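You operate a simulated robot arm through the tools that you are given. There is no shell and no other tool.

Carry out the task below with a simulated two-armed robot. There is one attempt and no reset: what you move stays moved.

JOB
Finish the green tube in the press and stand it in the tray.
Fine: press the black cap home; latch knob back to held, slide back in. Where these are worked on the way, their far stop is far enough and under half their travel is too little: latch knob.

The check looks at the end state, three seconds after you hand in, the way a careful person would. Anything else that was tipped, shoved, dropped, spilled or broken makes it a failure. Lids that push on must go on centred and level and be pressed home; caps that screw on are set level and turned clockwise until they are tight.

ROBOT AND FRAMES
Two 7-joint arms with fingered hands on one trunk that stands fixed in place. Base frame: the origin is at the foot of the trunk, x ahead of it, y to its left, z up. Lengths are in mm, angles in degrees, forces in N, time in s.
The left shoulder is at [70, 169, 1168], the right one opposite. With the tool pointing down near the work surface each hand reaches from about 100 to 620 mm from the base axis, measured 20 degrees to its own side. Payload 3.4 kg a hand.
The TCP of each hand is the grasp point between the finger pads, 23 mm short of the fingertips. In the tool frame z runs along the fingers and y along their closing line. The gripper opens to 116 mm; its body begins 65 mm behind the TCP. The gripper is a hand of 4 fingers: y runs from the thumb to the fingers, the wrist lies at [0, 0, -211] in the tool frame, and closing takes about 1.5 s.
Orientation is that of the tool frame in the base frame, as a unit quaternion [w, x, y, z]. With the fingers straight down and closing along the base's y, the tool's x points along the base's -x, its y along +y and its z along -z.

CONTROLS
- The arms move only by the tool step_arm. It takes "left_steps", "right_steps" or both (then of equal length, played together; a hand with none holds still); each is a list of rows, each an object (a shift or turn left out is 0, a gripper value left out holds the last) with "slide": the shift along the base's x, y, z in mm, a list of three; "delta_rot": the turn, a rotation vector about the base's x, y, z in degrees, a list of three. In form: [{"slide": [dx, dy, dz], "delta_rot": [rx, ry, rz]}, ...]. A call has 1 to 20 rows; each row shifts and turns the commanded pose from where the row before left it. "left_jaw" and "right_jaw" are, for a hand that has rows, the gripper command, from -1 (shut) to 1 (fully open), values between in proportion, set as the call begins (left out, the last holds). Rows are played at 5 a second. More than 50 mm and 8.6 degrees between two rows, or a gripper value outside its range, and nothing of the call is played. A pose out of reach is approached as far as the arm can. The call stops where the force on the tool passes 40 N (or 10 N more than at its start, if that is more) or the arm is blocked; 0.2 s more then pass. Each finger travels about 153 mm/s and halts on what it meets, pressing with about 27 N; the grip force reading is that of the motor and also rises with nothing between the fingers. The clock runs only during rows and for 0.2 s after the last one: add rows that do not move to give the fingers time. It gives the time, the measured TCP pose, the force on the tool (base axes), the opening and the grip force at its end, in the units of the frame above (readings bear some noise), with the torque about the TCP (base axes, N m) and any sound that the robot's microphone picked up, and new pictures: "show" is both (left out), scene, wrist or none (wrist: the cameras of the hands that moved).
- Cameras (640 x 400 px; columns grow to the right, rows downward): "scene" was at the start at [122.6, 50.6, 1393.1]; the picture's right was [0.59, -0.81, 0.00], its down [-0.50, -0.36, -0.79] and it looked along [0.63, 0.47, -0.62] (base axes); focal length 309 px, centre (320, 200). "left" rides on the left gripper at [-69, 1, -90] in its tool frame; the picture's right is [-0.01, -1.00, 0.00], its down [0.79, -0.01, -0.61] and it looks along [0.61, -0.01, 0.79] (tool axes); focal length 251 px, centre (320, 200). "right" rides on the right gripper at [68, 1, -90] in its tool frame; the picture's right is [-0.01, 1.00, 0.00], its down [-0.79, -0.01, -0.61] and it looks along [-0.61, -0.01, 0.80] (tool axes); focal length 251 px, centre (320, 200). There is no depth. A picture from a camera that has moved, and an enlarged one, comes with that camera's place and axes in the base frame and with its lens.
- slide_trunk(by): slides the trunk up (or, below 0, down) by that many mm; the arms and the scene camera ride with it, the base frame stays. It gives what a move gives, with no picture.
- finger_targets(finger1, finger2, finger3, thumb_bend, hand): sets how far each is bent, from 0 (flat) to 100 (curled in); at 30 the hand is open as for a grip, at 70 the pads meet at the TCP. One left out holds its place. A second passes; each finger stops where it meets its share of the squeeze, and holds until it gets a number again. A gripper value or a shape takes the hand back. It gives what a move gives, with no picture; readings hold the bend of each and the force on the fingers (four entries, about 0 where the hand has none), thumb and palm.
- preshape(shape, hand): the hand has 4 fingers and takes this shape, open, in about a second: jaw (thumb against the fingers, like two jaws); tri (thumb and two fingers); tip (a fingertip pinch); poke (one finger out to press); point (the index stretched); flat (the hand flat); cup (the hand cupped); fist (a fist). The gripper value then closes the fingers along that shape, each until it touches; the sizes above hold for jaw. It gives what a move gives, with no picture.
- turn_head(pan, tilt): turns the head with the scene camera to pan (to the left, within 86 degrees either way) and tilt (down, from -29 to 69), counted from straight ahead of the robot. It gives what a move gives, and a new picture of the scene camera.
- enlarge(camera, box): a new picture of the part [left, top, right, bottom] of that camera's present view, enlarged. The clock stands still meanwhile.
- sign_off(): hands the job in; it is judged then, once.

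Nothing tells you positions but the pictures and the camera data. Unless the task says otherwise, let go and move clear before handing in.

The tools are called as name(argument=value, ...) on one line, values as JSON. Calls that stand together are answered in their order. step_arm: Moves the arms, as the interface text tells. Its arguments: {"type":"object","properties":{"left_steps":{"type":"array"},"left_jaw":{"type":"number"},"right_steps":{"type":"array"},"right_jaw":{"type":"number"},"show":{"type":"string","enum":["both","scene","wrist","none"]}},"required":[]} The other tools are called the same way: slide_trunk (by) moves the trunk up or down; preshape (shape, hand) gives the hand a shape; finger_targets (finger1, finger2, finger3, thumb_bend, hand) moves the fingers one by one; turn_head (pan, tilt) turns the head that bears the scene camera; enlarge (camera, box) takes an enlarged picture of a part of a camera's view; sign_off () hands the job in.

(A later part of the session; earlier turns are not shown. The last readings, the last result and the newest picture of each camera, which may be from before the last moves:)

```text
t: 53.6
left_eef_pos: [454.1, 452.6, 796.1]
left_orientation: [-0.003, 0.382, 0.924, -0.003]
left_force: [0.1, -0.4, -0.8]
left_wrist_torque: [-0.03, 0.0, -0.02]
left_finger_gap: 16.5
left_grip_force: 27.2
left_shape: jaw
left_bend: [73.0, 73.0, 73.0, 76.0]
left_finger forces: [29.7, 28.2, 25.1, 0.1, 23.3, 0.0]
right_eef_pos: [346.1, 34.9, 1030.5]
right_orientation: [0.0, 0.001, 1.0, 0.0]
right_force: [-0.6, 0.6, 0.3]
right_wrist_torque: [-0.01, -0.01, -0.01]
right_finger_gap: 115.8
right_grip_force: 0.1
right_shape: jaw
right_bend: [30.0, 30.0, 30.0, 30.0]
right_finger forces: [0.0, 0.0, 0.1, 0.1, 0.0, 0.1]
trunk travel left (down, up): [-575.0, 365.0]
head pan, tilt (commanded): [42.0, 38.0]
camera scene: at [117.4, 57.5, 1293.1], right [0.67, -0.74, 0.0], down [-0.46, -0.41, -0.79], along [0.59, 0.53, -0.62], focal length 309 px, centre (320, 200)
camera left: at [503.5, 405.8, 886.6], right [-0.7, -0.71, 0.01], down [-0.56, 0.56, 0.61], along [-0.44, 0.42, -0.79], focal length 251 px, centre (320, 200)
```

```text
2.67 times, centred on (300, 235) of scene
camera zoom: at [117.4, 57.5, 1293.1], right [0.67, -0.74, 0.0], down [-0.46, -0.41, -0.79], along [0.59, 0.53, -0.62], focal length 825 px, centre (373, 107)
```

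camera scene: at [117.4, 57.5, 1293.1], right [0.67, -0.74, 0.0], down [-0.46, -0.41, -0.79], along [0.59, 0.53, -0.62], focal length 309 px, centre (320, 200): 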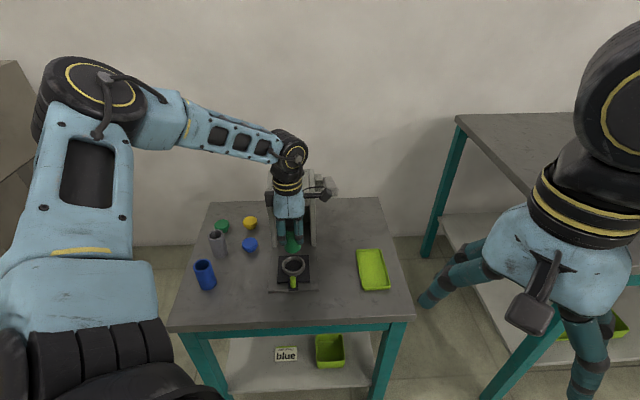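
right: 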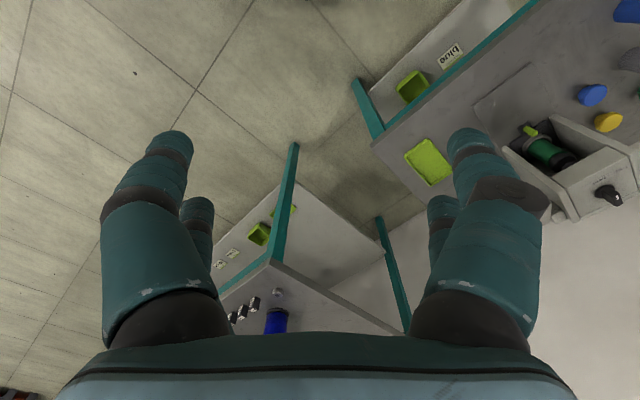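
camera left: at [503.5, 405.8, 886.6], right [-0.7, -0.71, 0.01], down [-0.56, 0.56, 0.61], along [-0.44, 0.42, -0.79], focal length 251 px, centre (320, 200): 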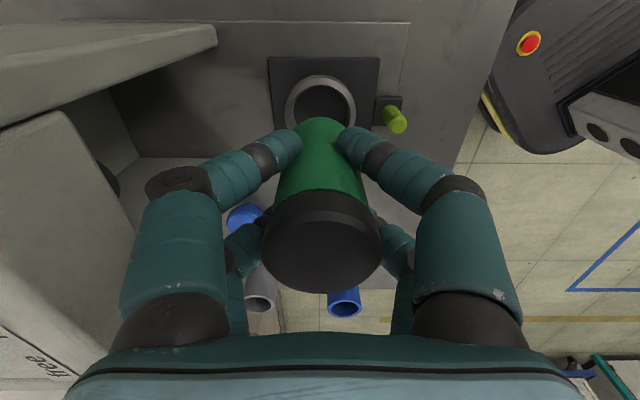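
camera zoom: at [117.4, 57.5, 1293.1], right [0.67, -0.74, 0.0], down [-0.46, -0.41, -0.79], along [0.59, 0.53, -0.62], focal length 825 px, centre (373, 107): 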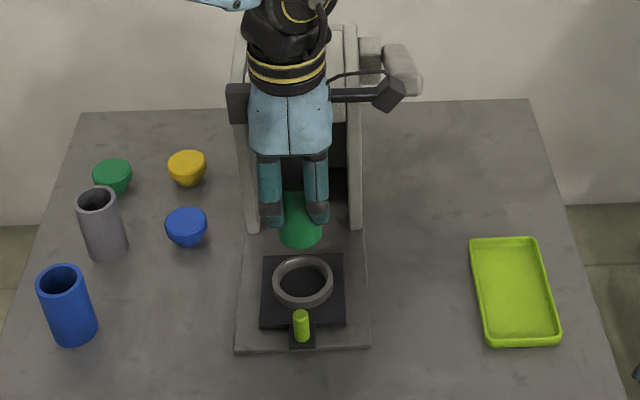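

The tube is out of the nest and hangs straight. To stay clear of the lever I first back away from the press, then travel sideways toward the tray.

step_arm(left_steps=[{"slide": [-15, -15, 2]}, {"slide": [-15, -15, 2]}, {"slide": [-15, -15, 0]}, {"slide": [-15, -15, 0]}, {"slide": [10, -10, 0]}, {"slide": [18, -18, 0]}, {"slide": [20, -20, 0]}, {"slide": [20, -20, 0]}, {"slide": [20, -20, 0]}, {"slide": [20, -20, 0]}, {"slide": [20, -20, 0]}, {"slide": [18, -18, 0]}, {"slide": [0, 0, 0]}], show="both")

enlarge(camera="scene", box=[270, 140, 430, 310])

```text
t: 56.4
left_eef_pos: [540.7, 246.9, 797.9]
left_orientation: [-0.001, 0.382, 0.924, -0.004]
left_force: [0.4, 0.2, -0.6]
left_wrist_torque: [-0.01, -0.05, -0.03]
left_finger_gap: 15.8
left_grip_force: 27.3
left_shape: jaw
left_bend: [73.0, 73.0, 73.0, 76.0]
left_finger forces: [32.5, 32.2, 27.0, 0.1, 25.4, 0.1]
right_eef_pos: [345.1, 34.5, 1030.2]
right_orientation: [0.001, 0.0, 1.0, -0.001]
right_force: [0.3, -0.3, -0.1]
right_wrist_torque: [0.04, -0.04, 0.0]
right_finger_gap: 115.8
right_grip_force: 0.1
right_shape: jaw
right_bend: [30.0, 30.0, 30.0, 30.0]
right_finger forces: [0.0, 0.0, 0.0, 0.1, 0.1, 0.0]
trunk travel left (down, up): [-575.0, 365.0]
head pan, tilt (commanded): [42.0, 38.0]
camera scene: at [116.7, 57.3, 1293.2], right [0.67, -0.74, 0.0], down [-0.46, -0.41, -0.79], along [0.59, 0.53, -0.62], focal length 309 px, centre (320, 200)
camera left: at [590.1, 200.1, 888.7], right [-0.7, -0.71, 0.01], down [-0.56, 0.56, 0.61], along [-0.44, 0.42, -0.79], focal length 251 px, centre (320, 200)
```

scene: 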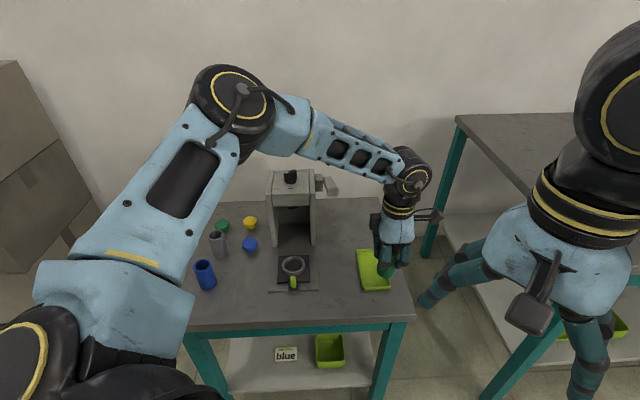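
left: 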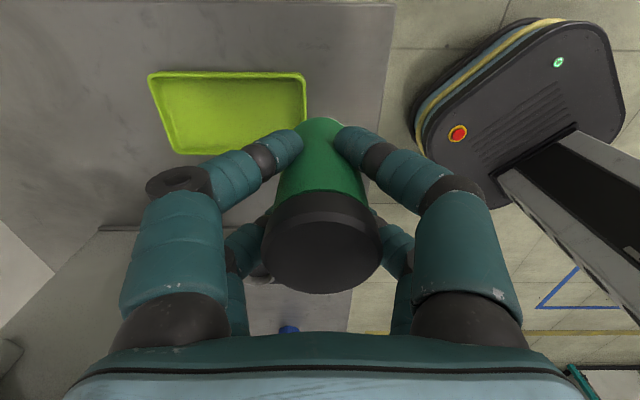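

```text
2.35 times, centred on (350, 225) of scene
camera zoom: at [116.7, 57.3, 1293.2], right [0.67, -0.74, 0.0], down [-0.46, -0.41, -0.79], along [0.59, 0.53, -0.62], focal length 728 px, centre (249, 141)
```

zoom: 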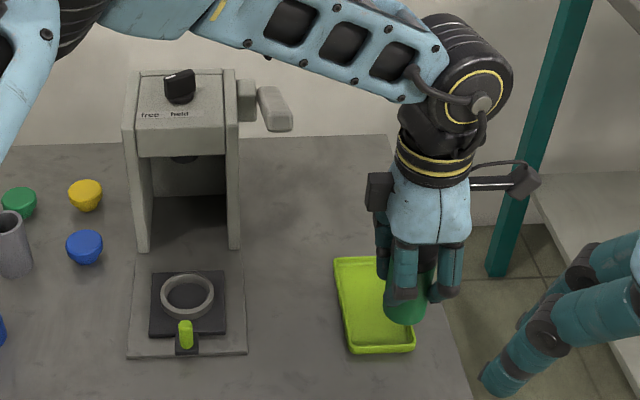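

The tray measures about n 569–688, l 168–236, so its centre is near (590, 302). I move over it and check from both cameras before lowering.

step_arm(left_steps=[{"slide": [10, 11, 0]}, {"slide": [13, 15, 0]}, {"slide": [14, 16, 0]}, {"slide": [12.5, 13.2, 0]}, {"slide": [0, 0, 0]}], show="both")

enlarge(camera="scene", box=[300, 180, 440, 310])

enlarge(camera="left", box=[200, 40, 440, 240])

```text
t: 57.6
left_eef_pos: [568.1, 308.8, 806.3]
left_orientation: [-0.002, 0.383, 0.924, -0.003]
left_force: [-0.4, 0.2, -0.8]
left_wrist_torque: [0.01, -0.03, -0.01]
left_finger_gap: 16.1
left_grip_force: 26.9
left_shape: jaw
left_bend: [73.0, 73.0, 73.0, 76.0]
left_finger forces: [33.0, 32.8, 27.4, 0.0, 26.1, 0.0]
left hand out of reach, approached as far as the arm can: row 1, 2, 3, 4
right_eef_pos: [345.4, 34.9, 1029.9]
right_orientation: [0.0, -0.001, 1.0, -0.001]
right_force: [-0.7, -0.3, -0.2]
right_wrist_torque: [-0.01, -0.01, -0.01]
right_finger_gap: 116.0
right_grip_force: 0.1
right_shape: jaw
right_bend: [30.0, 30.0, 30.0, 30.0]
right_finger forces: [0.1, 0.0, 0.0, 0.0, 0.0, 0.0]
trunk travel left (down, up): [-575.0, 365.0]
head pan, tilt (commanded): [42.0, 38.0]
camera scene: at [117.3, 57.1, 1293.1], right [0.67, -0.74, 0.0], down [-0.46, -0.41, -0.79], along [0.59, 0.53, -0.62], focal length 309 px, centre (320, 200)
camera left: at [617.2, 261.1, 897.9], right [-0.7, -0.71, 0.01], down [-0.56, 0.56, 0.61], along [-0.44, 0.42, -0.79], focal length 251 px, centre (320, 200)
```

scene: 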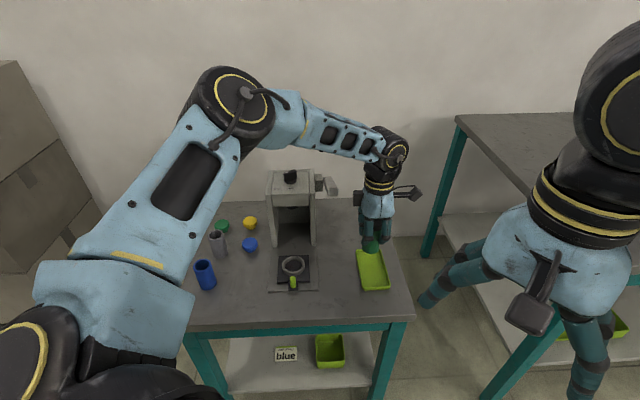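
left: 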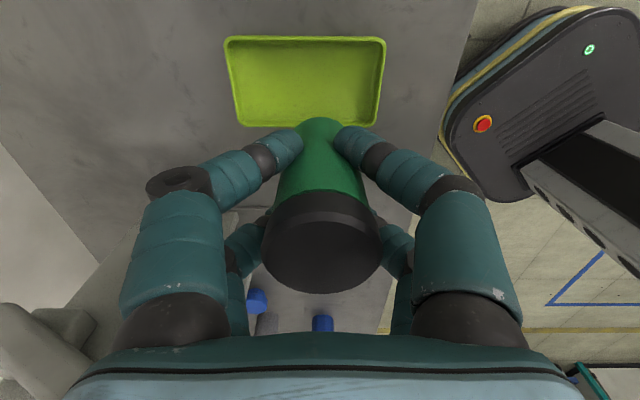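

```text
3.08 times, centred on (370, 245) of scene
camera zoom: at [117.3, 57.1, 1293.1], right [0.67, -0.74, 0.0], down [-0.46, -0.41, -0.79], along [0.59, 0.53, -0.62], focal length 952 px, centre (166, 62)
```

zoom: 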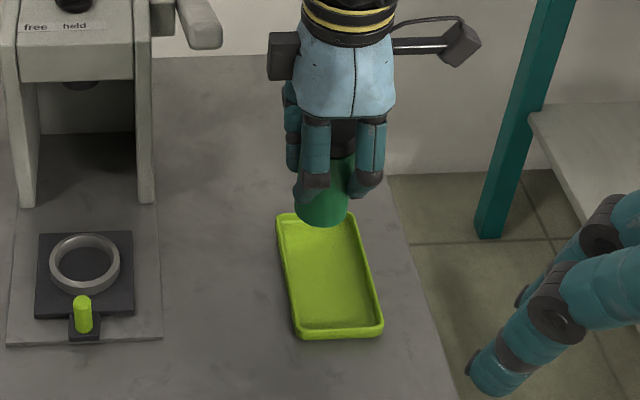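

```text
2.00 times, centred on (320, 140) of left
camera zoom: at [617.2, 261.1, 897.9], right [-0.7, -0.71, 0.01], down [-0.56, 0.56, 0.61], along [-0.44, 0.42, -0.79], focal length 503 px, centre (320, 320)
```

zoom: 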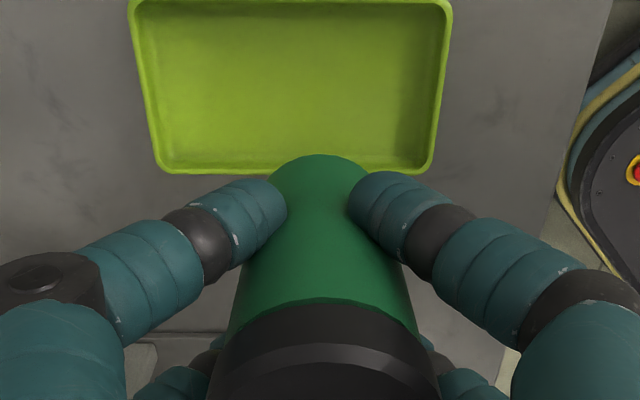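

The arm is at a limit with this hand turn: it stopped at (568, 309). Turning the hand about its vertical axis keeps the tube upright and should free the wrist, so I rotate it back by 45°.

step_arm(left_steps=[{"delta_rot": [0, 0, 7.5]}, {"delta_rot": [0, 0, 7.5]}, {"delta_rot": [0, 0, 7.5]}, {"delta_rot": [0, 0, 7.5]}, {"delta_rot": [0, 0, 7.5]}, {"delta_rot": [0, 0, 7.5]}, {"slide": [0, 0, 0]}], show="both")

```text
t: 59.2
left_eef_pos: [568.9, 309.3, 808.5]
left_orientation: [-0.001, -0.001, 1.0, -0.003]
left_force: [0.0, 0.0, -0.7]
left_wrist_torque: [-0.03, 0.0, 0.01]
left_finger_gap: 16.0
left_grip_force: 27.2
left_shape: jaw
left_bend: [73.0, 73.0, 73.0, 76.0]
left_finger forces: [33.2, 32.9, 27.6, 0.1, 26.2, 0.1]
right_eef_pos: [345.6, 35.2, 1030.5]
right_orientation: [0.001, 0.0, 1.0, 0.0]
right_force: [-0.4, 0.3, -0.4]
right_wrist_torque: [-0.01, -0.02, 0.05]
right_finger_gap: 115.9
right_grip_force: 0.1
right_shape: jaw
right_bend: [30.0, 30.0, 30.0, 30.0]
right_finger forces: [0.0, 0.0, 0.1, 0.1, 0.1, 0.1]
trunk travel left (down, up): [-575.0, 365.0]
head pan, tilt (commanded): [42.0, 38.0]
camera scene: at [117.3, 57.3, 1293.1], right [0.67, -0.74, 0.0], down [-0.46, -0.41, -0.79], along [0.59, 0.53, -0.62], focal length 309 px, centre (320, 200)
camera left: at [637.7, 311.1, 899.5], right [0.01, -1.0, 0.01], down [-0.79, 0.0, 0.61], along [-0.61, -0.01, -0.79], focal length 251 px, centre (320, 200)
```

scene: 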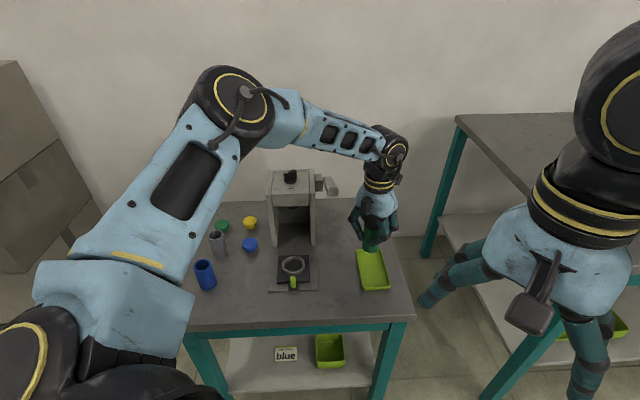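
left: 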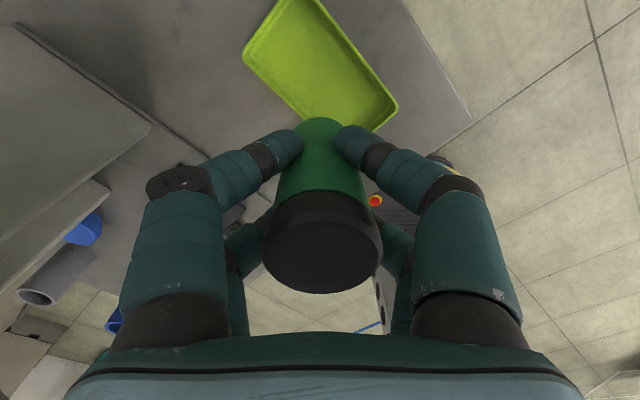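

Now the hand is at yaw 0 with the tube still upright. From the earlier view the tray's centre is at about (586, 303), so I try to move over it.

step_arm(left_steps=[{"slide": [6, -2, -3]}, {"slide": [6, -2, -3]}, {"slide": [5.6, -2.3, -3]}, {"slide": [0, 0, 0]}], show="both")

enlarge(camera="scene", box=[300, 180, 440, 310])

enlarge(camera="left", box=[200, 0, 440, 200])

```text
t: 60.2
left_eef_pos: [570.1, 308.0, 808.3]
left_orientation: [0.0, 0.0, 1.0, -0.004]
left_force: [0.9, -0.9, -0.3]
left_wrist_torque: [0.02, 0.0, 0.01]
left_finger_gap: 16.1
left_grip_force: 27.1
left_shape: jaw
left_bend: [73.0, 73.0, 73.0, 76.0]
left_finger forces: [33.2, 33.0, 27.6, 0.0, 26.1, 0.1]
left hand out of reach, approached as far as the arm can: row 1, 2, 3
right_eef_pos: [346.4, 35.7, 1029.4]
right_orientation: [0.0, 0.0, 1.0, 0.0]
right_force: [0.5, -0.6, 0.8]
right_wrist_torque: [-0.02, 0.03, 0.01]
right_finger_gap: 115.9
right_grip_force: 0.0
right_shape: jaw
right_bend: [30.0, 30.0, 30.0, 30.0]
right_finger forces: [0.0, 0.1, 0.0, 0.0, 0.1, 0.1]
trunk travel left (down, up): [-575.0, 365.0]
head pan, tilt (commanded): [42.0, 38.0]
camera scene: at [117.3, 57.3, 1293.1], right [0.67, -0.74, 0.0], down [-0.46, -0.41, -0.79], along [0.59, 0.53, -0.62], focal length 309 px, centre (320, 200)
camera left: at [637.7, 311.0, 899.5], right [0.01, -1.0, 0.01], down [-0.79, 0.0, 0.61], along [-0.61, -0.01, -0.79], focal length 251 px, centre (320, 200)
```

scene: 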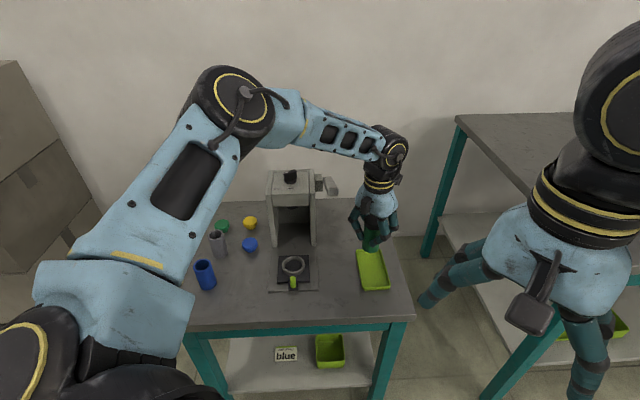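
left: 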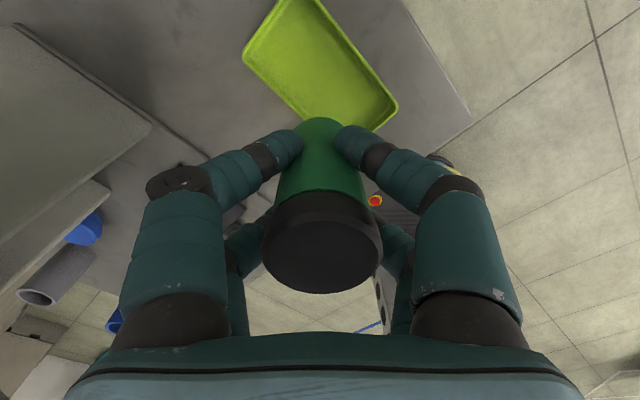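

```text
3.08 times, centred on (370, 245) of scene
camera zoom: at [117.3, 57.3, 1293.1], right [0.67, -0.74, 0.0], down [-0.46, -0.41, -0.79], along [0.59, 0.53, -0.62], focal length 952 px, centre (166, 62)
```

zoom: 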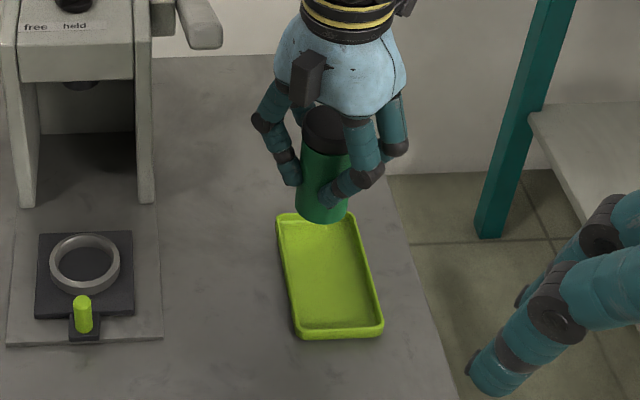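

```text
2.00 times, centred on (320, 100) of left
camera zoom: at [637.7, 311.0, 899.5], right [0.01, -1.0, 0.01], down [-0.79, 0.0, 0.61], along [-0.61, -0.01, -0.79], focal length 503 px, centre (320, 400)
```

zoom: 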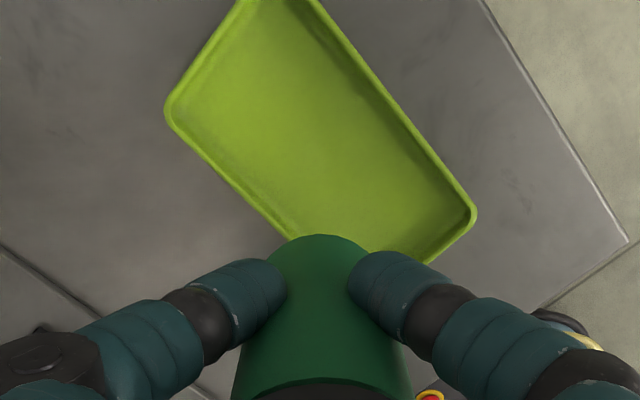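

The arm's reach ends at about (570, 308) here, but the near half of the tray is within reach. I aim for (569, 285), well inside the rim at n ≈ 604, l ≈ 201.

step_arm(left_steps=[{"slide": [-3, -8, -2]}, {"slide": [0, -8, -2]}, {"slide": [2, -7, -2]}, {"slide": [0, 0, 0]}], show="both")

enlarge(camera="scene", box=[300, 180, 440, 310])

enlarge(camera="left", box=[200, 0, 440, 200])

```text
t: 61.2
left_eef_pos: [561.1, 287.1, 805.8]
left_orientation: [0.001, 0.0, 1.0, -0.003]
left_force: [0.2, 0.2, -0.1]
left_wrist_torque: [-0.02, 0.04, 0.01]
left_finger_gap: 15.7
left_grip_force: 27.3
left_shape: jaw
left_bend: [73.0, 73.0, 73.0, 76.0]
left_finger forces: [33.3, 33.0, 27.8, 0.1, 26.3, 0.1]
left hand out of reach, approached as far as the arm can: row 3
right_eef_pos: [345.0, 36.4, 1029.5]
right_orientation: [0.0, 0.0, 1.0, 0.0]
right_force: [-0.2, 0.6, 0.3]
right_wrist_torque: [0.0, -0.01, 0.01]
right_finger_gap: 115.8
right_grip_force: 0.2
right_shape: jaw
right_bend: [30.0, 30.0, 30.0, 30.0]
right_finger forces: [0.0, 0.1, 0.0, 0.0, 0.0, 0.0]
trunk travel left (down, up): [-575.0, 365.0]
head pan, tilt (commanded): [42.0, 38.0]
camera scene: at [117.3, 57.3, 1293.1], right [0.67, -0.74, 0.0], down [-0.46, -0.41, -0.79], along [0.59, 0.53, -0.62], focal length 309 px, centre (320, 200)
camera left: at [631.4, 289.3, 896.6], right [0.01, -1.0, 0.01], down [-0.8, 0.0, 0.61], along [-0.61, -0.01, -0.8], focal length 251 px, centre (320, 200)
```

scene: 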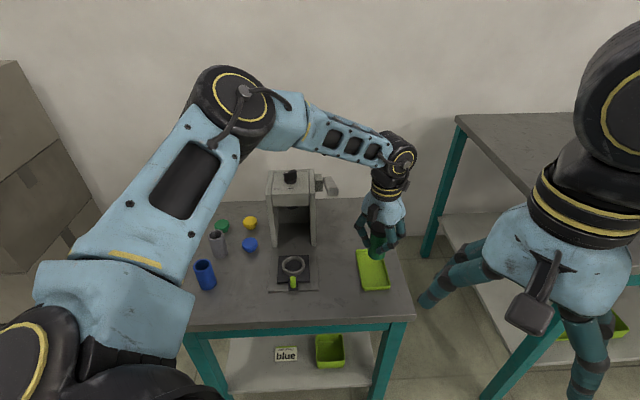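
left: 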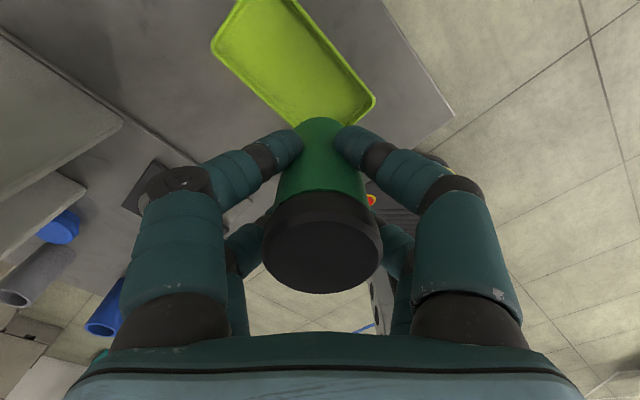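

```text
3.08 times, centred on (370, 245) of scene
camera zoom: at [117.3, 57.3, 1293.1], right [0.67, -0.74, 0.0], down [-0.46, -0.41, -0.79], along [0.59, 0.53, -0.62], focal length 952 px, centre (166, 62)
```

zoom: 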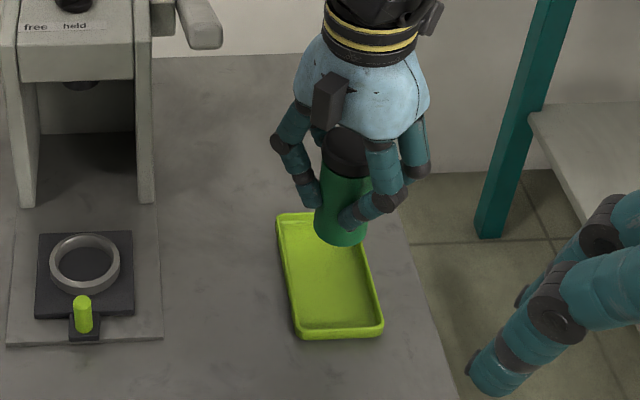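

```text
2.00 times, centred on (320, 100) of left
camera zoom: at [631.4, 289.3, 896.6], right [0.01, -1.0, 0.01], down [-0.8, 0.0, 0.61], along [-0.61, -0.01, -0.8], focal length 503 px, centre (320, 400)
```

zoom: 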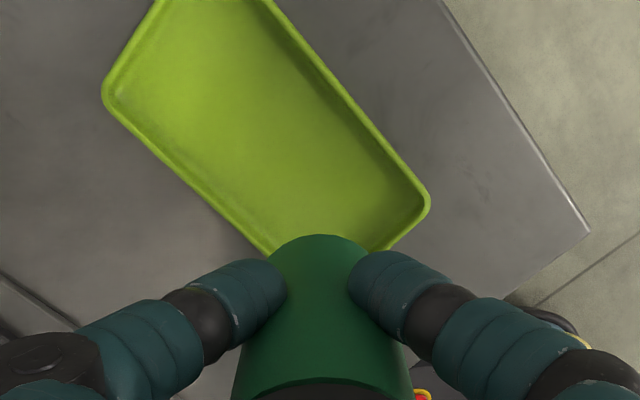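

The limit is nearer still at this height. The shoulder seems too low for this reach, so I raise the trunk 100 mm back to the starting height, bring the hand down again by arm and retry.

slide_trunk(by=100)

step_arm(left_steps=[{"slide": [0, 0, -20]}, {"slide": [0, 0, -25]}, {"slide": [0, 0, -25]}, {"slide": [0, 0, -25]}, {"slide": [0, 0, -10]}, {"slide": [5, 2, 0]}, {"slide": [6, 3, 0]}, {"slide": [6, 3, 0]}, {"slide": [0, 0, 0]}], show="both")

```text
t: 62.5
left_eef_pos: [562.6, 287.3, 905.2]
left_orientation: [0.001, -0.001, 1.0, -0.003]
left_force: [0.0, -1.2, -0.3]
left_wrist_torque: [0.0, 0.0, 0.0]
left_finger_gap: 15.7
left_grip_force: 26.7
left_shape: jaw
left_bend: [73.0, 73.0, 73.0, 76.0]
left_finger forces: [33.3, 33.1, 27.7, 0.0, 26.4, 0.0]
right_eef_pos: [346.2, 34.8, 1129.9]
right_orientation: [0.0, 0.0, 1.0, -0.001]
right_force: [0.2, -0.1, 0.0]
right_wrist_torque: [-0.01, 0.0, -0.01]
right_finger_gap: 115.5
right_grip_force: 0.0
right_shape: jaw
right_bend: [30.0, 30.0, 30.0, 30.0]
right_finger forces: [0.0, 0.0, 0.1, 0.1, 0.0, 0.0]
trunk travel left (down, up): [-675.0, 265.0]
head pan, tilt (commanded): [42.0, 38.0]
```

```text
t: 64.5
left_eef_pos: [528.6, 311.1, 839.6]
left_orientation: [0.002, 0.0, 1.0, -0.004]
left_force: [0.5, -0.6, 0.5]
left_wrist_torque: [0.0, -0.03, -0.03]
left_finger_gap: 15.5
left_grip_force: 26.4
left_shape: jaw
left_bend: [73.0, 73.0, 73.0, 76.0]
left_finger forces: [34.5, 34.9, 29.4, 0.0, 28.5, 0.0]
left hand out of reach, approached as far as the arm can: row 1, 2, 3, 4, 5, 7, 8
right_eef_pos: [345.4, 37.0, 1129.6]
right_orientation: [0.0, 0.0, 1.0, 0.0]
right_force: [-0.4, 0.3, 0.6]
right_wrist_torque: [-0.03, -0.02, 0.0]
right_finger_gap: 115.9
right_grip_force: 0.1
right_shape: jaw
right_bend: [30.0, 30.0, 30.0, 30.0]
right_finger forces: [0.0, 0.0, 0.0, 0.1, 0.0, 0.1]
trunk travel left (down, up): [-675.0, 265.0]
head pan, tilt (commanded): [42.0, 38.0]
camera scene: at [117.3, 57.3, 1393.1], right [0.67, -0.74, 0.0], down [-0.46, -0.41, -0.79], along [0.59, 0.53, -0.62], focal length 309 px, centre (320, 200)
camera left: at [596.5, 313.7, 930.2], right [0.01, -1.0, 0.01], down [-0.8, 0.0, 0.6], along [-0.6, -0.01, -0.8], focal length 251 px, centre (320, 200)
```

scene: 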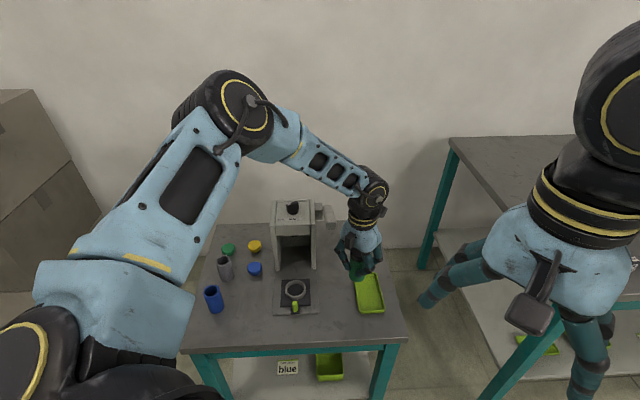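
left: 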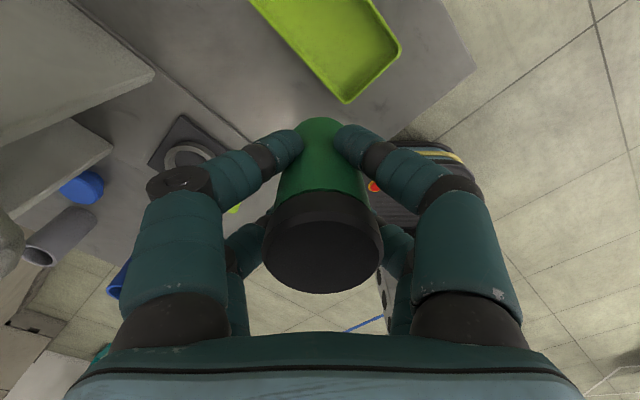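

Raising made it worse, so the arm reaches further with the shoulder lower. I lift the hand by arm and lower the trunk in stages, keeping the tube well above the table.

step_arm(left_steps=[{"slide": [0, 0, 20]}, {"slide": [0, 0, 25]}, {"slide": [0, 0, 25]}, {"slide": [0, 0, 0]}], show="none")

slide_trunk(by=-120)

step_arm(left_steps=[{"slide": [0, 0, 20]}, {"slide": [0, 0, 25]}, {"slide": [0, 0, 25]}, {"slide": [0, 0, 20]}, {"slide": [0, 0, 0]}], show="none")

slide_trunk(by=-100)

step_arm(left_steps=[{"slide": [0, 0, 20]}, {"slide": [0, 0, 25]}, {"slide": [0, 0, 20]}, {"slide": [0, 0, 0]}], show="both")

```text
t: 65.5
left_eef_pos: [527.2, 311.3, 910.0]
left_orientation: [0.001, 0.001, 1.0, -0.003]
left_force: [0.0, -0.2, -0.3]
left_wrist_torque: [0.0, 0.02, 0.01]
left_finger_gap: 15.4
left_grip_force: 27.0
left_shape: jaw
left_bend: [73.0, 73.0, 73.0, 76.0]
left_finger forces: [34.9, 35.5, 30.3, 0.0, 29.6, 0.0]
right_eef_pos: [346.1, 34.3, 1130.0]
right_orientation: [0.0, 0.0, 1.0, 0.001]
right_force: [-0.4, -0.3, -0.8]
right_wrist_torque: [-0.02, -0.01, 0.0]
right_finger_gap: 115.9
right_grip_force: 0.0
right_shape: jaw
right_bend: [30.0, 30.0, 30.0, 30.0]
right_finger forces: [0.0, 0.0, 0.1, 0.0, 0.1, 0.0]
trunk travel left (down, up): [-675.0, 265.0]
head pan, tilt (commanded): [42.0, 38.0]
```

```text
t: 67.0
left_eef_pos: [528.1, 311.6, 789.2]
left_orientation: [0.001, 0.0, 1.0, -0.003]
left_force: [0.5, 0.0, -1.4]
left_wrist_torque: [-0.04, -0.01, -0.02]
left_finger_gap: 15.2
left_grip_force: 27.1
left_shape: jaw
left_bend: [73.0, 73.0, 73.0, 76.0]
left_finger forces: [34.9, 35.4, 30.4, 0.1, 29.6, 0.1]
right_eef_pos: [346.5, 34.8, 1008.8]
right_orientation: [0.0, 0.0, 1.0, 0.0]
right_force: [-0.4, 0.5, 0.3]
right_wrist_torque: [-0.02, -0.01, 0.02]
right_finger_gap: 116.0
right_grip_force: 0.1
right_shape: jaw
right_bend: [30.0, 30.0, 30.0, 30.0]
right_finger forces: [0.0, 0.0, 0.0, 0.0, 0.1, 0.0]
trunk travel left (down, up): [-555.0, 385.0]
head pan, tilt (commanded): [42.0, 38.0]
```

```text
t: 68.2
left_eef_pos: [525.8, 312.3, 880.3]
left_orientation: [0.001, 0.0, 1.0, -0.005]
left_force: [0.5, 0.1, -0.6]
left_wrist_torque: [0.03, -0.02, 0.0]
left_finger_gap: 15.1
left_grip_force: 27.6
left_shape: jaw
left_bend: [73.0, 73.0, 73.0, 76.0]
left_finger forces: [35.3, 36.2, 32.9, 0.1, 30.8, 0.1]
right_eef_pos: [345.4, 35.3, 1009.3]
right_orientation: [0.0, 0.001, 1.0, 0.0]
right_force: [0.7, 0.0, -0.7]
right_wrist_torque: [-0.03, -0.01, 0.0]
right_finger_gap: 116.0
right_grip_force: 0.0
right_shape: jaw
right_bend: [30.0, 30.0, 30.0, 30.0]
right_finger forces: [0.0, 0.0, 0.0, 0.1, 0.0, 0.0]
trunk travel left (down, up): [-555.0, 385.0]
head pan, tilt (commanded): [42.0, 38.0]
```

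```text
t: 69.6
left_eef_pos: [526.7, 312.1, 777.3]
left_orientation: [0.001, 0.0, 1.0, -0.003]
left_force: [-0.6, -0.5, -1.3]
left_wrist_torque: [-0.02, 0.01, 0.0]
left_finger_gap: 15.1
left_grip_force: 27.6
left_shape: jaw
left_bend: [73.0, 73.0, 73.0, 76.0]
left_finger forces: [35.5, 36.1, 33.1, 0.0, 30.7, 0.1]
right_eef_pos: [344.6, 35.7, 910.1]
right_orientation: [0.0, 0.0, 1.0, -0.001]
right_force: [-0.2, -1.2, -0.3]
right_wrist_torque: [0.02, 0.02, -0.01]
right_finger_gap: 115.8
right_grip_force: 0.1
right_shape: jaw
right_bend: [30.0, 30.0, 30.0, 30.0]
right_finger forces: [0.0, 0.1, 0.1, 0.0, 0.1, 0.1]
trunk travel left (down, up): [-455.0, 485.0]
head pan, tilt (commanded): [42.0, 38.0]
```

```text
t: 70.6
left_eef_pos: [527.1, 312.0, 843.4]
left_orientation: [0.0, 0.0, 1.0, -0.004]
left_force: [0.2, -0.6, -0.7]
left_wrist_torque: [-0.04, 0.0, -0.02]
left_finger_gap: 14.8
left_grip_force: 26.8
left_shape: jaw
left_bend: [73.0, 73.0, 73.0, 76.0]
left_finger forces: [35.5, 36.3, 34.2, 0.1, 31.8, 0.0]
right_eef_pos: [344.4, 35.2, 910.8]
right_orientation: [0.001, 0.0, 1.0, 0.0]
right_force: [0.4, -0.1, 0.2]
right_wrist_torque: [-0.01, 0.0, 0.01]
right_finger_gap: 115.8
right_grip_force: 0.1
right_shape: jaw
right_bend: [30.0, 30.0, 30.0, 30.0]
right_finger forces: [0.1, 0.1, 0.0, 0.1, 0.1, 0.0]
trunk travel left (down, up): [-455.0, 485.0]
head pan, tilt (commanded): [42.0, 38.0]
camera scene: at [117.4, 57.4, 1173.1], right [0.67, -0.74, 0.0], down [-0.46, -0.41, -0.79], along [0.59, 0.53, -0.62], focal length 309 px, centre (320, 200)
camera left: at [595.1, 314.2, 935.1], right [0.01, -1.0, 0.01], down [-0.8, 0.0, 0.61], along [-0.61, -0.01, -0.8], focal length 251 px, centre (320, 200)
```

scene: 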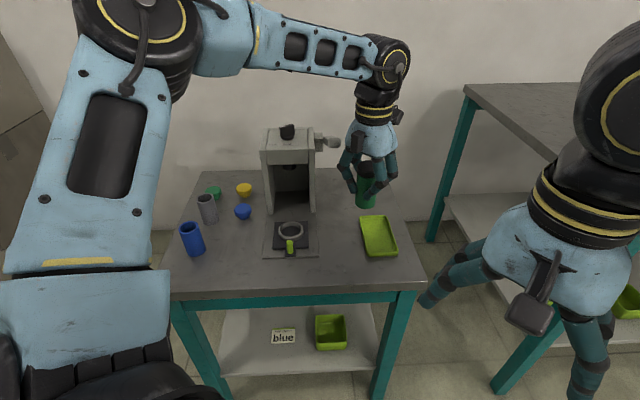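
left: 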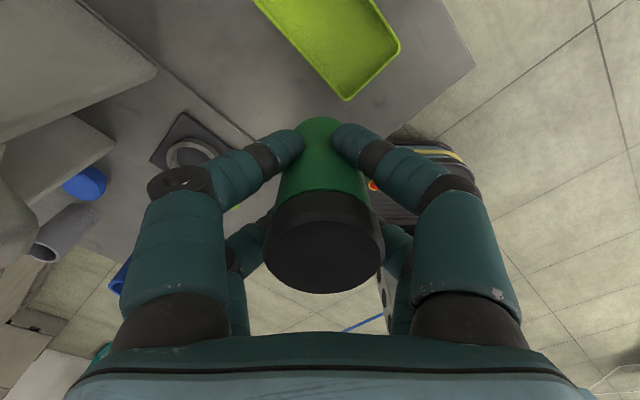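

The shoulder is now at 948 and the grip is steady. I move over the tray's centre at about (587, 303).

step_arm(left_steps=[{"slide": [12, -2, -5]}, {"slide": [12, -2, -5]}, {"slide": [12, -2, -5]}, {"slide": [12, -2, -5]}, {"slide": [12, -1, -5]}, {"slide": [0, 0, 0]}], show="both")

enlarge(camera="left", box=[200, 0, 440, 200])

enlarge(camera="scene", box=[310, 110, 450, 280])

```text
t: 72.0
left_eef_pos: [584.2, 303.7, 819.0]
left_orientation: [0.0, 0.0, 1.0, -0.005]
left_force: [1.0, -0.2, -0.1]
left_wrist_torque: [0.0, 0.0, -0.02]
left_finger_gap: 14.7
left_grip_force: 27.1
left_shape: jaw
left_bend: [73.0, 73.0, 73.0, 76.0]
left_finger forces: [35.6, 36.4, 34.6, 0.1, 32.2, 0.0]
right_eef_pos: [345.4, 34.8, 911.4]
right_orientation: [-0.001, 0.0, 1.0, 0.0]
right_force: [0.0, 0.4, -0.1]
right_wrist_torque: [0.01, -0.03, -0.02]
right_finger_gap: 115.9
right_grip_force: 0.0
right_shape: jaw
right_bend: [30.0, 30.0, 30.0, 30.0]
right_finger forces: [0.0, 0.0, 0.0, 0.0, 0.0, 0.0]
trunk travel left (down, up): [-455.0, 485.0]
head pan, tilt (commanded): [42.0, 38.0]
camera scene: at [116.9, 57.2, 1173.2], right [0.67, -0.74, 0.0], down [-0.46, -0.41, -0.79], along [0.59, 0.53, -0.62], focal length 309 px, centre (320, 200)
camera left: at [654.4, 306.1, 909.6], right [0.01, -1.0, 0.01], down [-0.8, 0.0, 0.61], along [-0.61, -0.01, -0.8], focal length 251 px, centre (320, 200)
```

scene: 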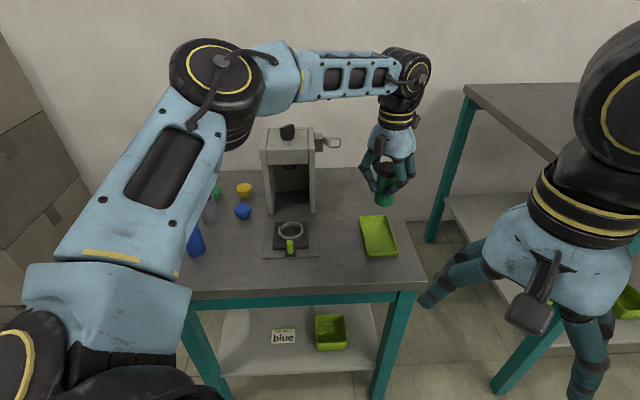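
left: 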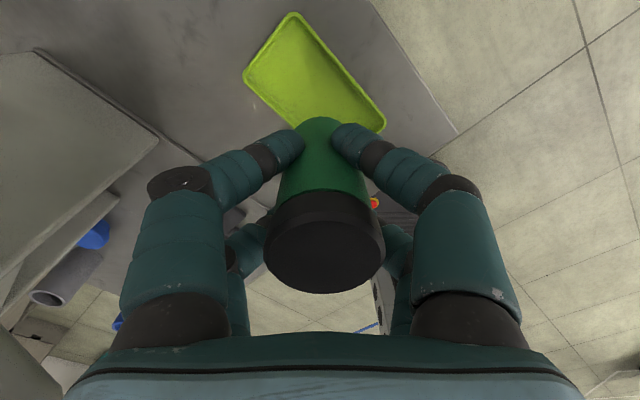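

```text
2.00 times, centred on (320, 100) of left
camera zoom: at [654.4, 306.1, 909.6], right [0.01, -1.0, 0.01], down [-0.8, 0.0, 0.61], along [-0.61, -0.01, -0.8], focal length 503 px, centre (320, 400)
```

zoom: 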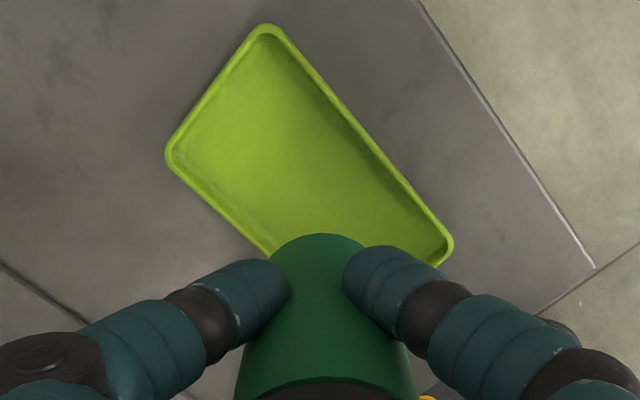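

```text
2.35 times, centred on (380, 195) of scene
camera zoom: at [116.9, 57.2, 1173.2], right [0.67, -0.74, 0.0], down [-0.46, -0.41, -0.79], along [0.59, 0.53, -0.62], focal length 728 px, centre (179, 212)
```

zoom: 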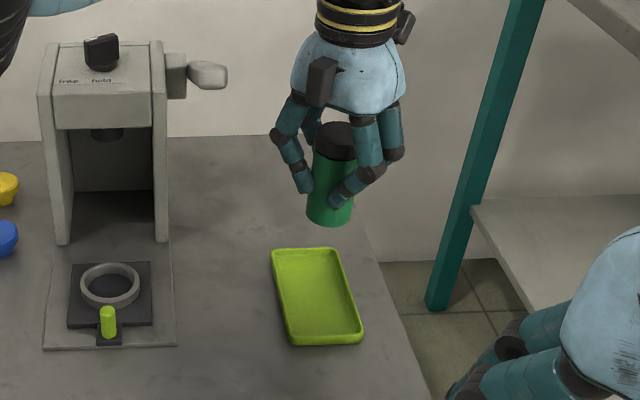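

The tray's centre now measures (589, 305), and the tube's axis is within about 3 mm of it. I lower it in stages.

step_arm(left_steps=[{"slide": [0, 0, -15]}, {"slide": [0, 0, -15]}, {"slide": [0, 0, -15]}, {"slide": [0, 0, -15]}, {"slide": [0, 0, -12]}, {"slide": [0, 0, -8]}, {"slide": [0, 0, 0]}], show="both")

enlarge(camera="scene", box=[320, 150, 440, 280])

enlarge(camera="left", box=[200, 0, 440, 200])

```text
t: 73.6
left_eef_pos: [585.8, 304.9, 739.3]
left_orientation: [0.001, 0.001, 1.0, -0.004]
left_force: [0.4, 0.1, -0.2]
left_wrist_torque: [0.02, 0.01, -0.01]
left_finger_gap: 14.6
left_grip_force: 26.3
left_shape: jaw
left_bend: [73.0, 73.0, 73.0, 76.0]
left_finger forces: [35.6, 36.6, 35.6, 0.0, 33.2, 0.1]
right_eef_pos: [345.1, 35.4, 910.3]
right_orientation: [0.0, 0.0, 1.0, 0.0]
right_force: [-0.2, 0.0, 0.0]
right_wrist_torque: [0.02, -0.02, 0.03]
right_finger_gap: 116.1
right_grip_force: 0.1
right_shape: jaw
right_bend: [30.0, 30.0, 30.0, 30.0]
right_finger forces: [0.0, 0.0, 0.1, 0.0, 0.0, 0.0]
trunk travel left (down, up): [-455.0, 485.0]
head pan, tilt (commanded): [42.0, 38.0]
camera scene: at [117.2, 57.3, 1173.1], right [0.67, -0.74, 0.0], down [-0.46, -0.41, -0.79], along [0.59, 0.53, -0.62], focal length 309 px, centre (320, 200)
camera left: at [655.0, 305.7, 829.7], right [0.01, -1.0, 0.01], down [-0.8, 0.0, 0.61], along [-0.61, -0.01, -0.8], focal length 251 px, centre (320, 200)
```

scene: 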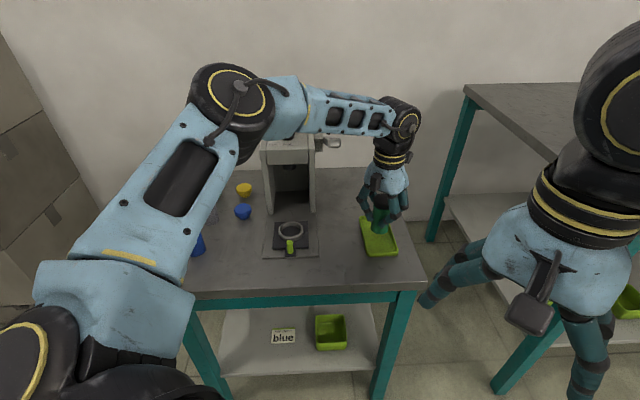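
left: 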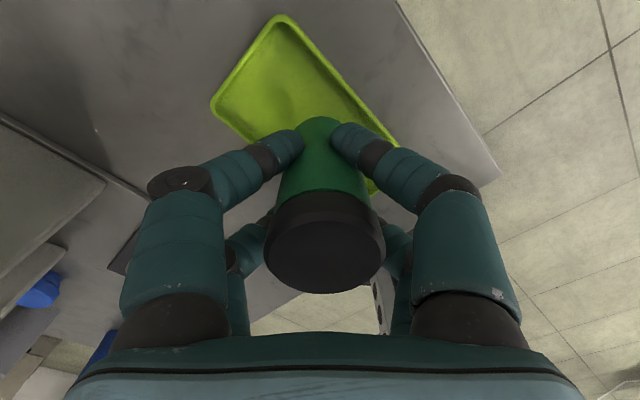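

```text
3.08 times, centred on (380, 215) of scene
camera zoom: at [117.2, 57.3, 1173.1], right [0.67, -0.74, 0.0], down [-0.46, -0.41, -0.79], along [0.59, 0.53, -0.62], focal length 952 px, centre (135, 154)
```

zoom: 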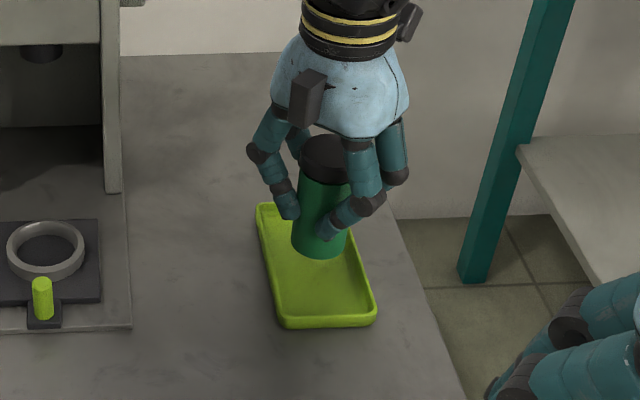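

```text
2.00 times, centred on (320, 100) of left
camera zoom: at [655.0, 305.7, 829.7], right [0.01, -1.0, 0.01], down [-0.8, 0.0, 0.61], along [-0.61, -0.01, -0.8], focal length 503 px, centre (320, 400)
```

zoom: 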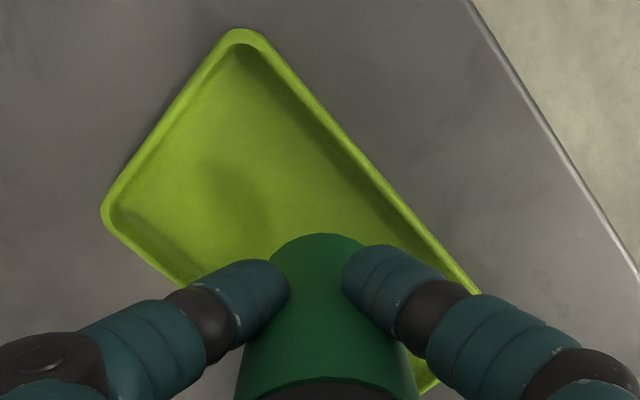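

The tube is inside the tray outline, about 20 mm above its floor. I lower in 3 mm steps to find contact.

step_arm(left_steps=[{"slide": [0, 0, -3]}, {"slide": [0, 0, -3]}, {"slide": [0, 0, -3]}, {"slide": [0, 0, -3]}, {"slide": [0, 0, -3]}], show="none")

enlarge(camera="scene", box=[320, 150, 440, 280])

```text
t: 74.8
left_eef_pos: [582.7, 305.7, 724.4]
left_orientation: [0.002, 0.0, 1.0, -0.005]
left_force: [0.3, 0.1, -0.9]
left_wrist_torque: [0.04, 0.02, 0.0]
left_finger_gap: 14.7
left_grip_force: 27.1
left_shape: jaw
left_bend: [73.0, 73.0, 73.0, 76.0]
left_finger forces: [35.6, 36.7, 35.7, 0.0, 33.5, 0.0]
left hand out of reach, approached as far as the arm can: row 5
right_eef_pos: [345.4, 34.3, 909.9]
right_orientation: [0.0, 0.0, 1.0, 0.0]
right_force: [0.4, 0.0, -0.2]
right_wrist_torque: [-0.01, -0.01, -0.01]
right_finger_gap: 115.8
right_grip_force: 0.0
right_shape: jaw
right_bend: [30.0, 30.0, 30.0, 30.0]
right_finger forces: [0.0, 0.0, 0.0, 0.0, 0.0, 0.0]
trunk travel left (down, up): [-455.0, 485.0]
head pan, tilt (commanded): [42.0, 38.0]
```

```text
3.08 times, centred on (380, 215) of scene
camera zoom: at [117.3, 57.3, 1173.1], right [0.67, -0.74, 0.0], down [-0.46, -0.41, -0.79], along [0.59, 0.53, -0.62], focal length 952 px, centre (135, 154)
```

zoom: 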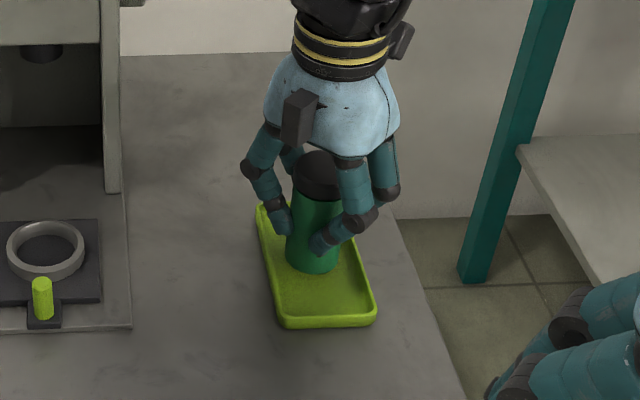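

The arm is at its lower limit again, so I raise the hand 30 mm and lower the trunk 30 mm. That gives the arm room to feel its way down the last bit.

step_arm(left_steps=[{"slide": [0, 0, 10]}, {"slide": [1, 0, 12]}, {"slide": [1, -1, 12]}, {"slide": [0, 0, 0]}], show="none")

slide_trunk(by=-35)

enlarge(camera="scene", box=[320, 130, 440, 260])

enlarge(camera="left", box=[200, 0, 440, 200])

```text
t: 75.8
left_eef_pos: [586.1, 303.4, 758.9]
left_orientation: [0.0, 0.0, 1.0, -0.004]
left_force: [0.3, -0.7, -1.0]
left_wrist_torque: [-0.01, 0.01, 0.01]
left_finger_gap: 14.4
left_grip_force: 26.8
left_shape: jaw
left_bend: [73.0, 73.0, 73.0, 76.0]
left_finger forces: [35.6, 36.8, 36.0, 0.1, 33.8, 0.0]
right_eef_pos: [345.1, 36.5, 910.4]
right_orientation: [0.0, 0.0, 1.0, 0.0]
right_force: [0.1, 0.0, 0.7]
right_wrist_torque: [-0.05, -0.02, 0.0]
right_finger_gap: 116.1
right_grip_force: 0.0
right_shape: jaw
right_bend: [30.0, 30.0, 30.0, 30.0]
right_finger forces: [0.0, 0.0, 0.0, 0.0, 0.0, 0.1]
trunk travel left (down, up): [-455.0, 485.0]
head pan, tilt (commanded): [42.0, 38.0]
```

```text
t: 76.6
left_eef_pos: [584.3, 301.3, 724.8]
left_orientation: [0.001, 0.0, 1.0, -0.003]
left_force: [-0.1, -0.3, -0.4]
left_wrist_torque: [-0.01, 0.01, 0.03]
left_finger_gap: 14.6
left_grip_force: 26.9
left_shape: jaw
left_bend: [73.0, 73.0, 73.0, 76.0]
left_finger forces: [35.6, 36.8, 36.1, 0.0, 33.7, 0.0]
right_eef_pos: [345.8, 34.7, 874.8]
right_orientation: [0.0, 0.001, 1.0, -0.001]
right_force: [-0.4, 1.1, 0.3]
right_wrist_torque: [0.0, 0.0, -0.02]
right_finger_gap: 115.8
right_grip_force: 0.0
right_shape: jaw
right_bend: [30.0, 30.0, 30.0, 30.0]
right_finger forces: [0.0, 0.0, 0.0, 0.0, 0.0, 0.0]
trunk travel left (down, up): [-420.0, 520.0]
head pan, tilt (commanded): [42.0, 38.0]
```

```text
3.08 times, centred on (380, 195) of scene
camera zoom: at [116.9, 57.2, 1138.1], right [0.67, -0.74, 0.0], down [-0.46, -0.41, -0.79], along [0.59, 0.53, -0.62], focal length 952 px, centre (135, 215)
```

zoom: 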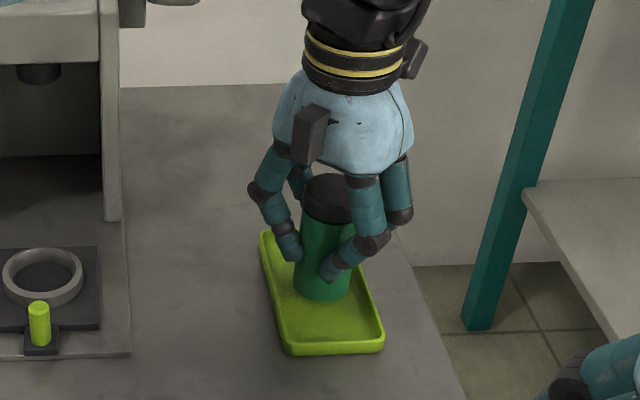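

```text
2.00 times, centred on (320, 100) of left
camera zoom: at [653.1, 305.1, 815.1], right [0.01, -1.0, 0.01], down [-0.8, 0.0, 0.61], along [-0.61, -0.01, -0.8], focal length 503 px, centre (320, 400)
```

zoom: 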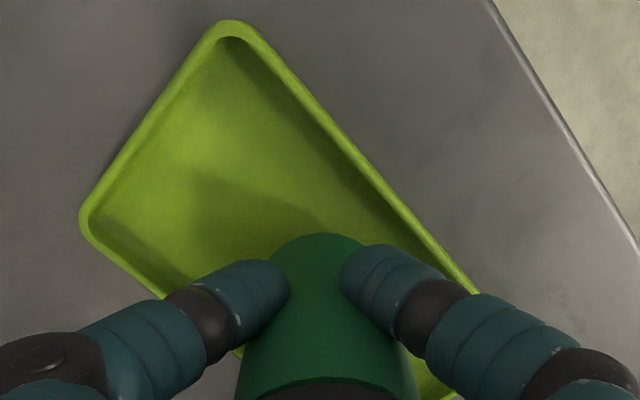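

The tube is centred over the tray floor. I feel down with the arm in 2.5 mm steps.

step_arm(left_steps=[{"slide": [0, 0, -2.5]}, {"slide": [0, 0, -2.5]}, {"slide": [0, 0, -2.5]}], show="none")

```text
t: 77.4
left_eef_pos: [584.4, 303.7, 716.4]
left_orientation: [0.001, 0.0, 1.0, -0.003]
left_force: [0.0, -0.1, -1.1]
left_wrist_torque: [0.0, 0.04, 0.02]
left_finger_gap: 14.6
left_grip_force: 26.9
left_shape: jaw
left_bend: [73.0, 73.0, 73.0, 76.0]
left_finger forces: [35.6, 36.8, 36.2, 0.1, 33.9, 0.0]
right_eef_pos: [345.9, 35.6, 876.2]
right_orientation: [0.0, 0.0, 1.0, -0.001]
right_force: [-0.6, -0.4, 0.5]
right_wrist_torque: [0.03, 0.02, 0.0]
right_finger_gap: 115.8
right_grip_force: 0.1
right_shape: jaw
right_bend: [30.0, 30.0, 30.0, 30.0]
right_finger forces: [0.0, 0.0, 0.0, 0.1, 0.1, 0.0]
trunk travel left (down, up): [-420.0, 520.0]
head pan, tilt (commanded): [42.0, 38.0]
```

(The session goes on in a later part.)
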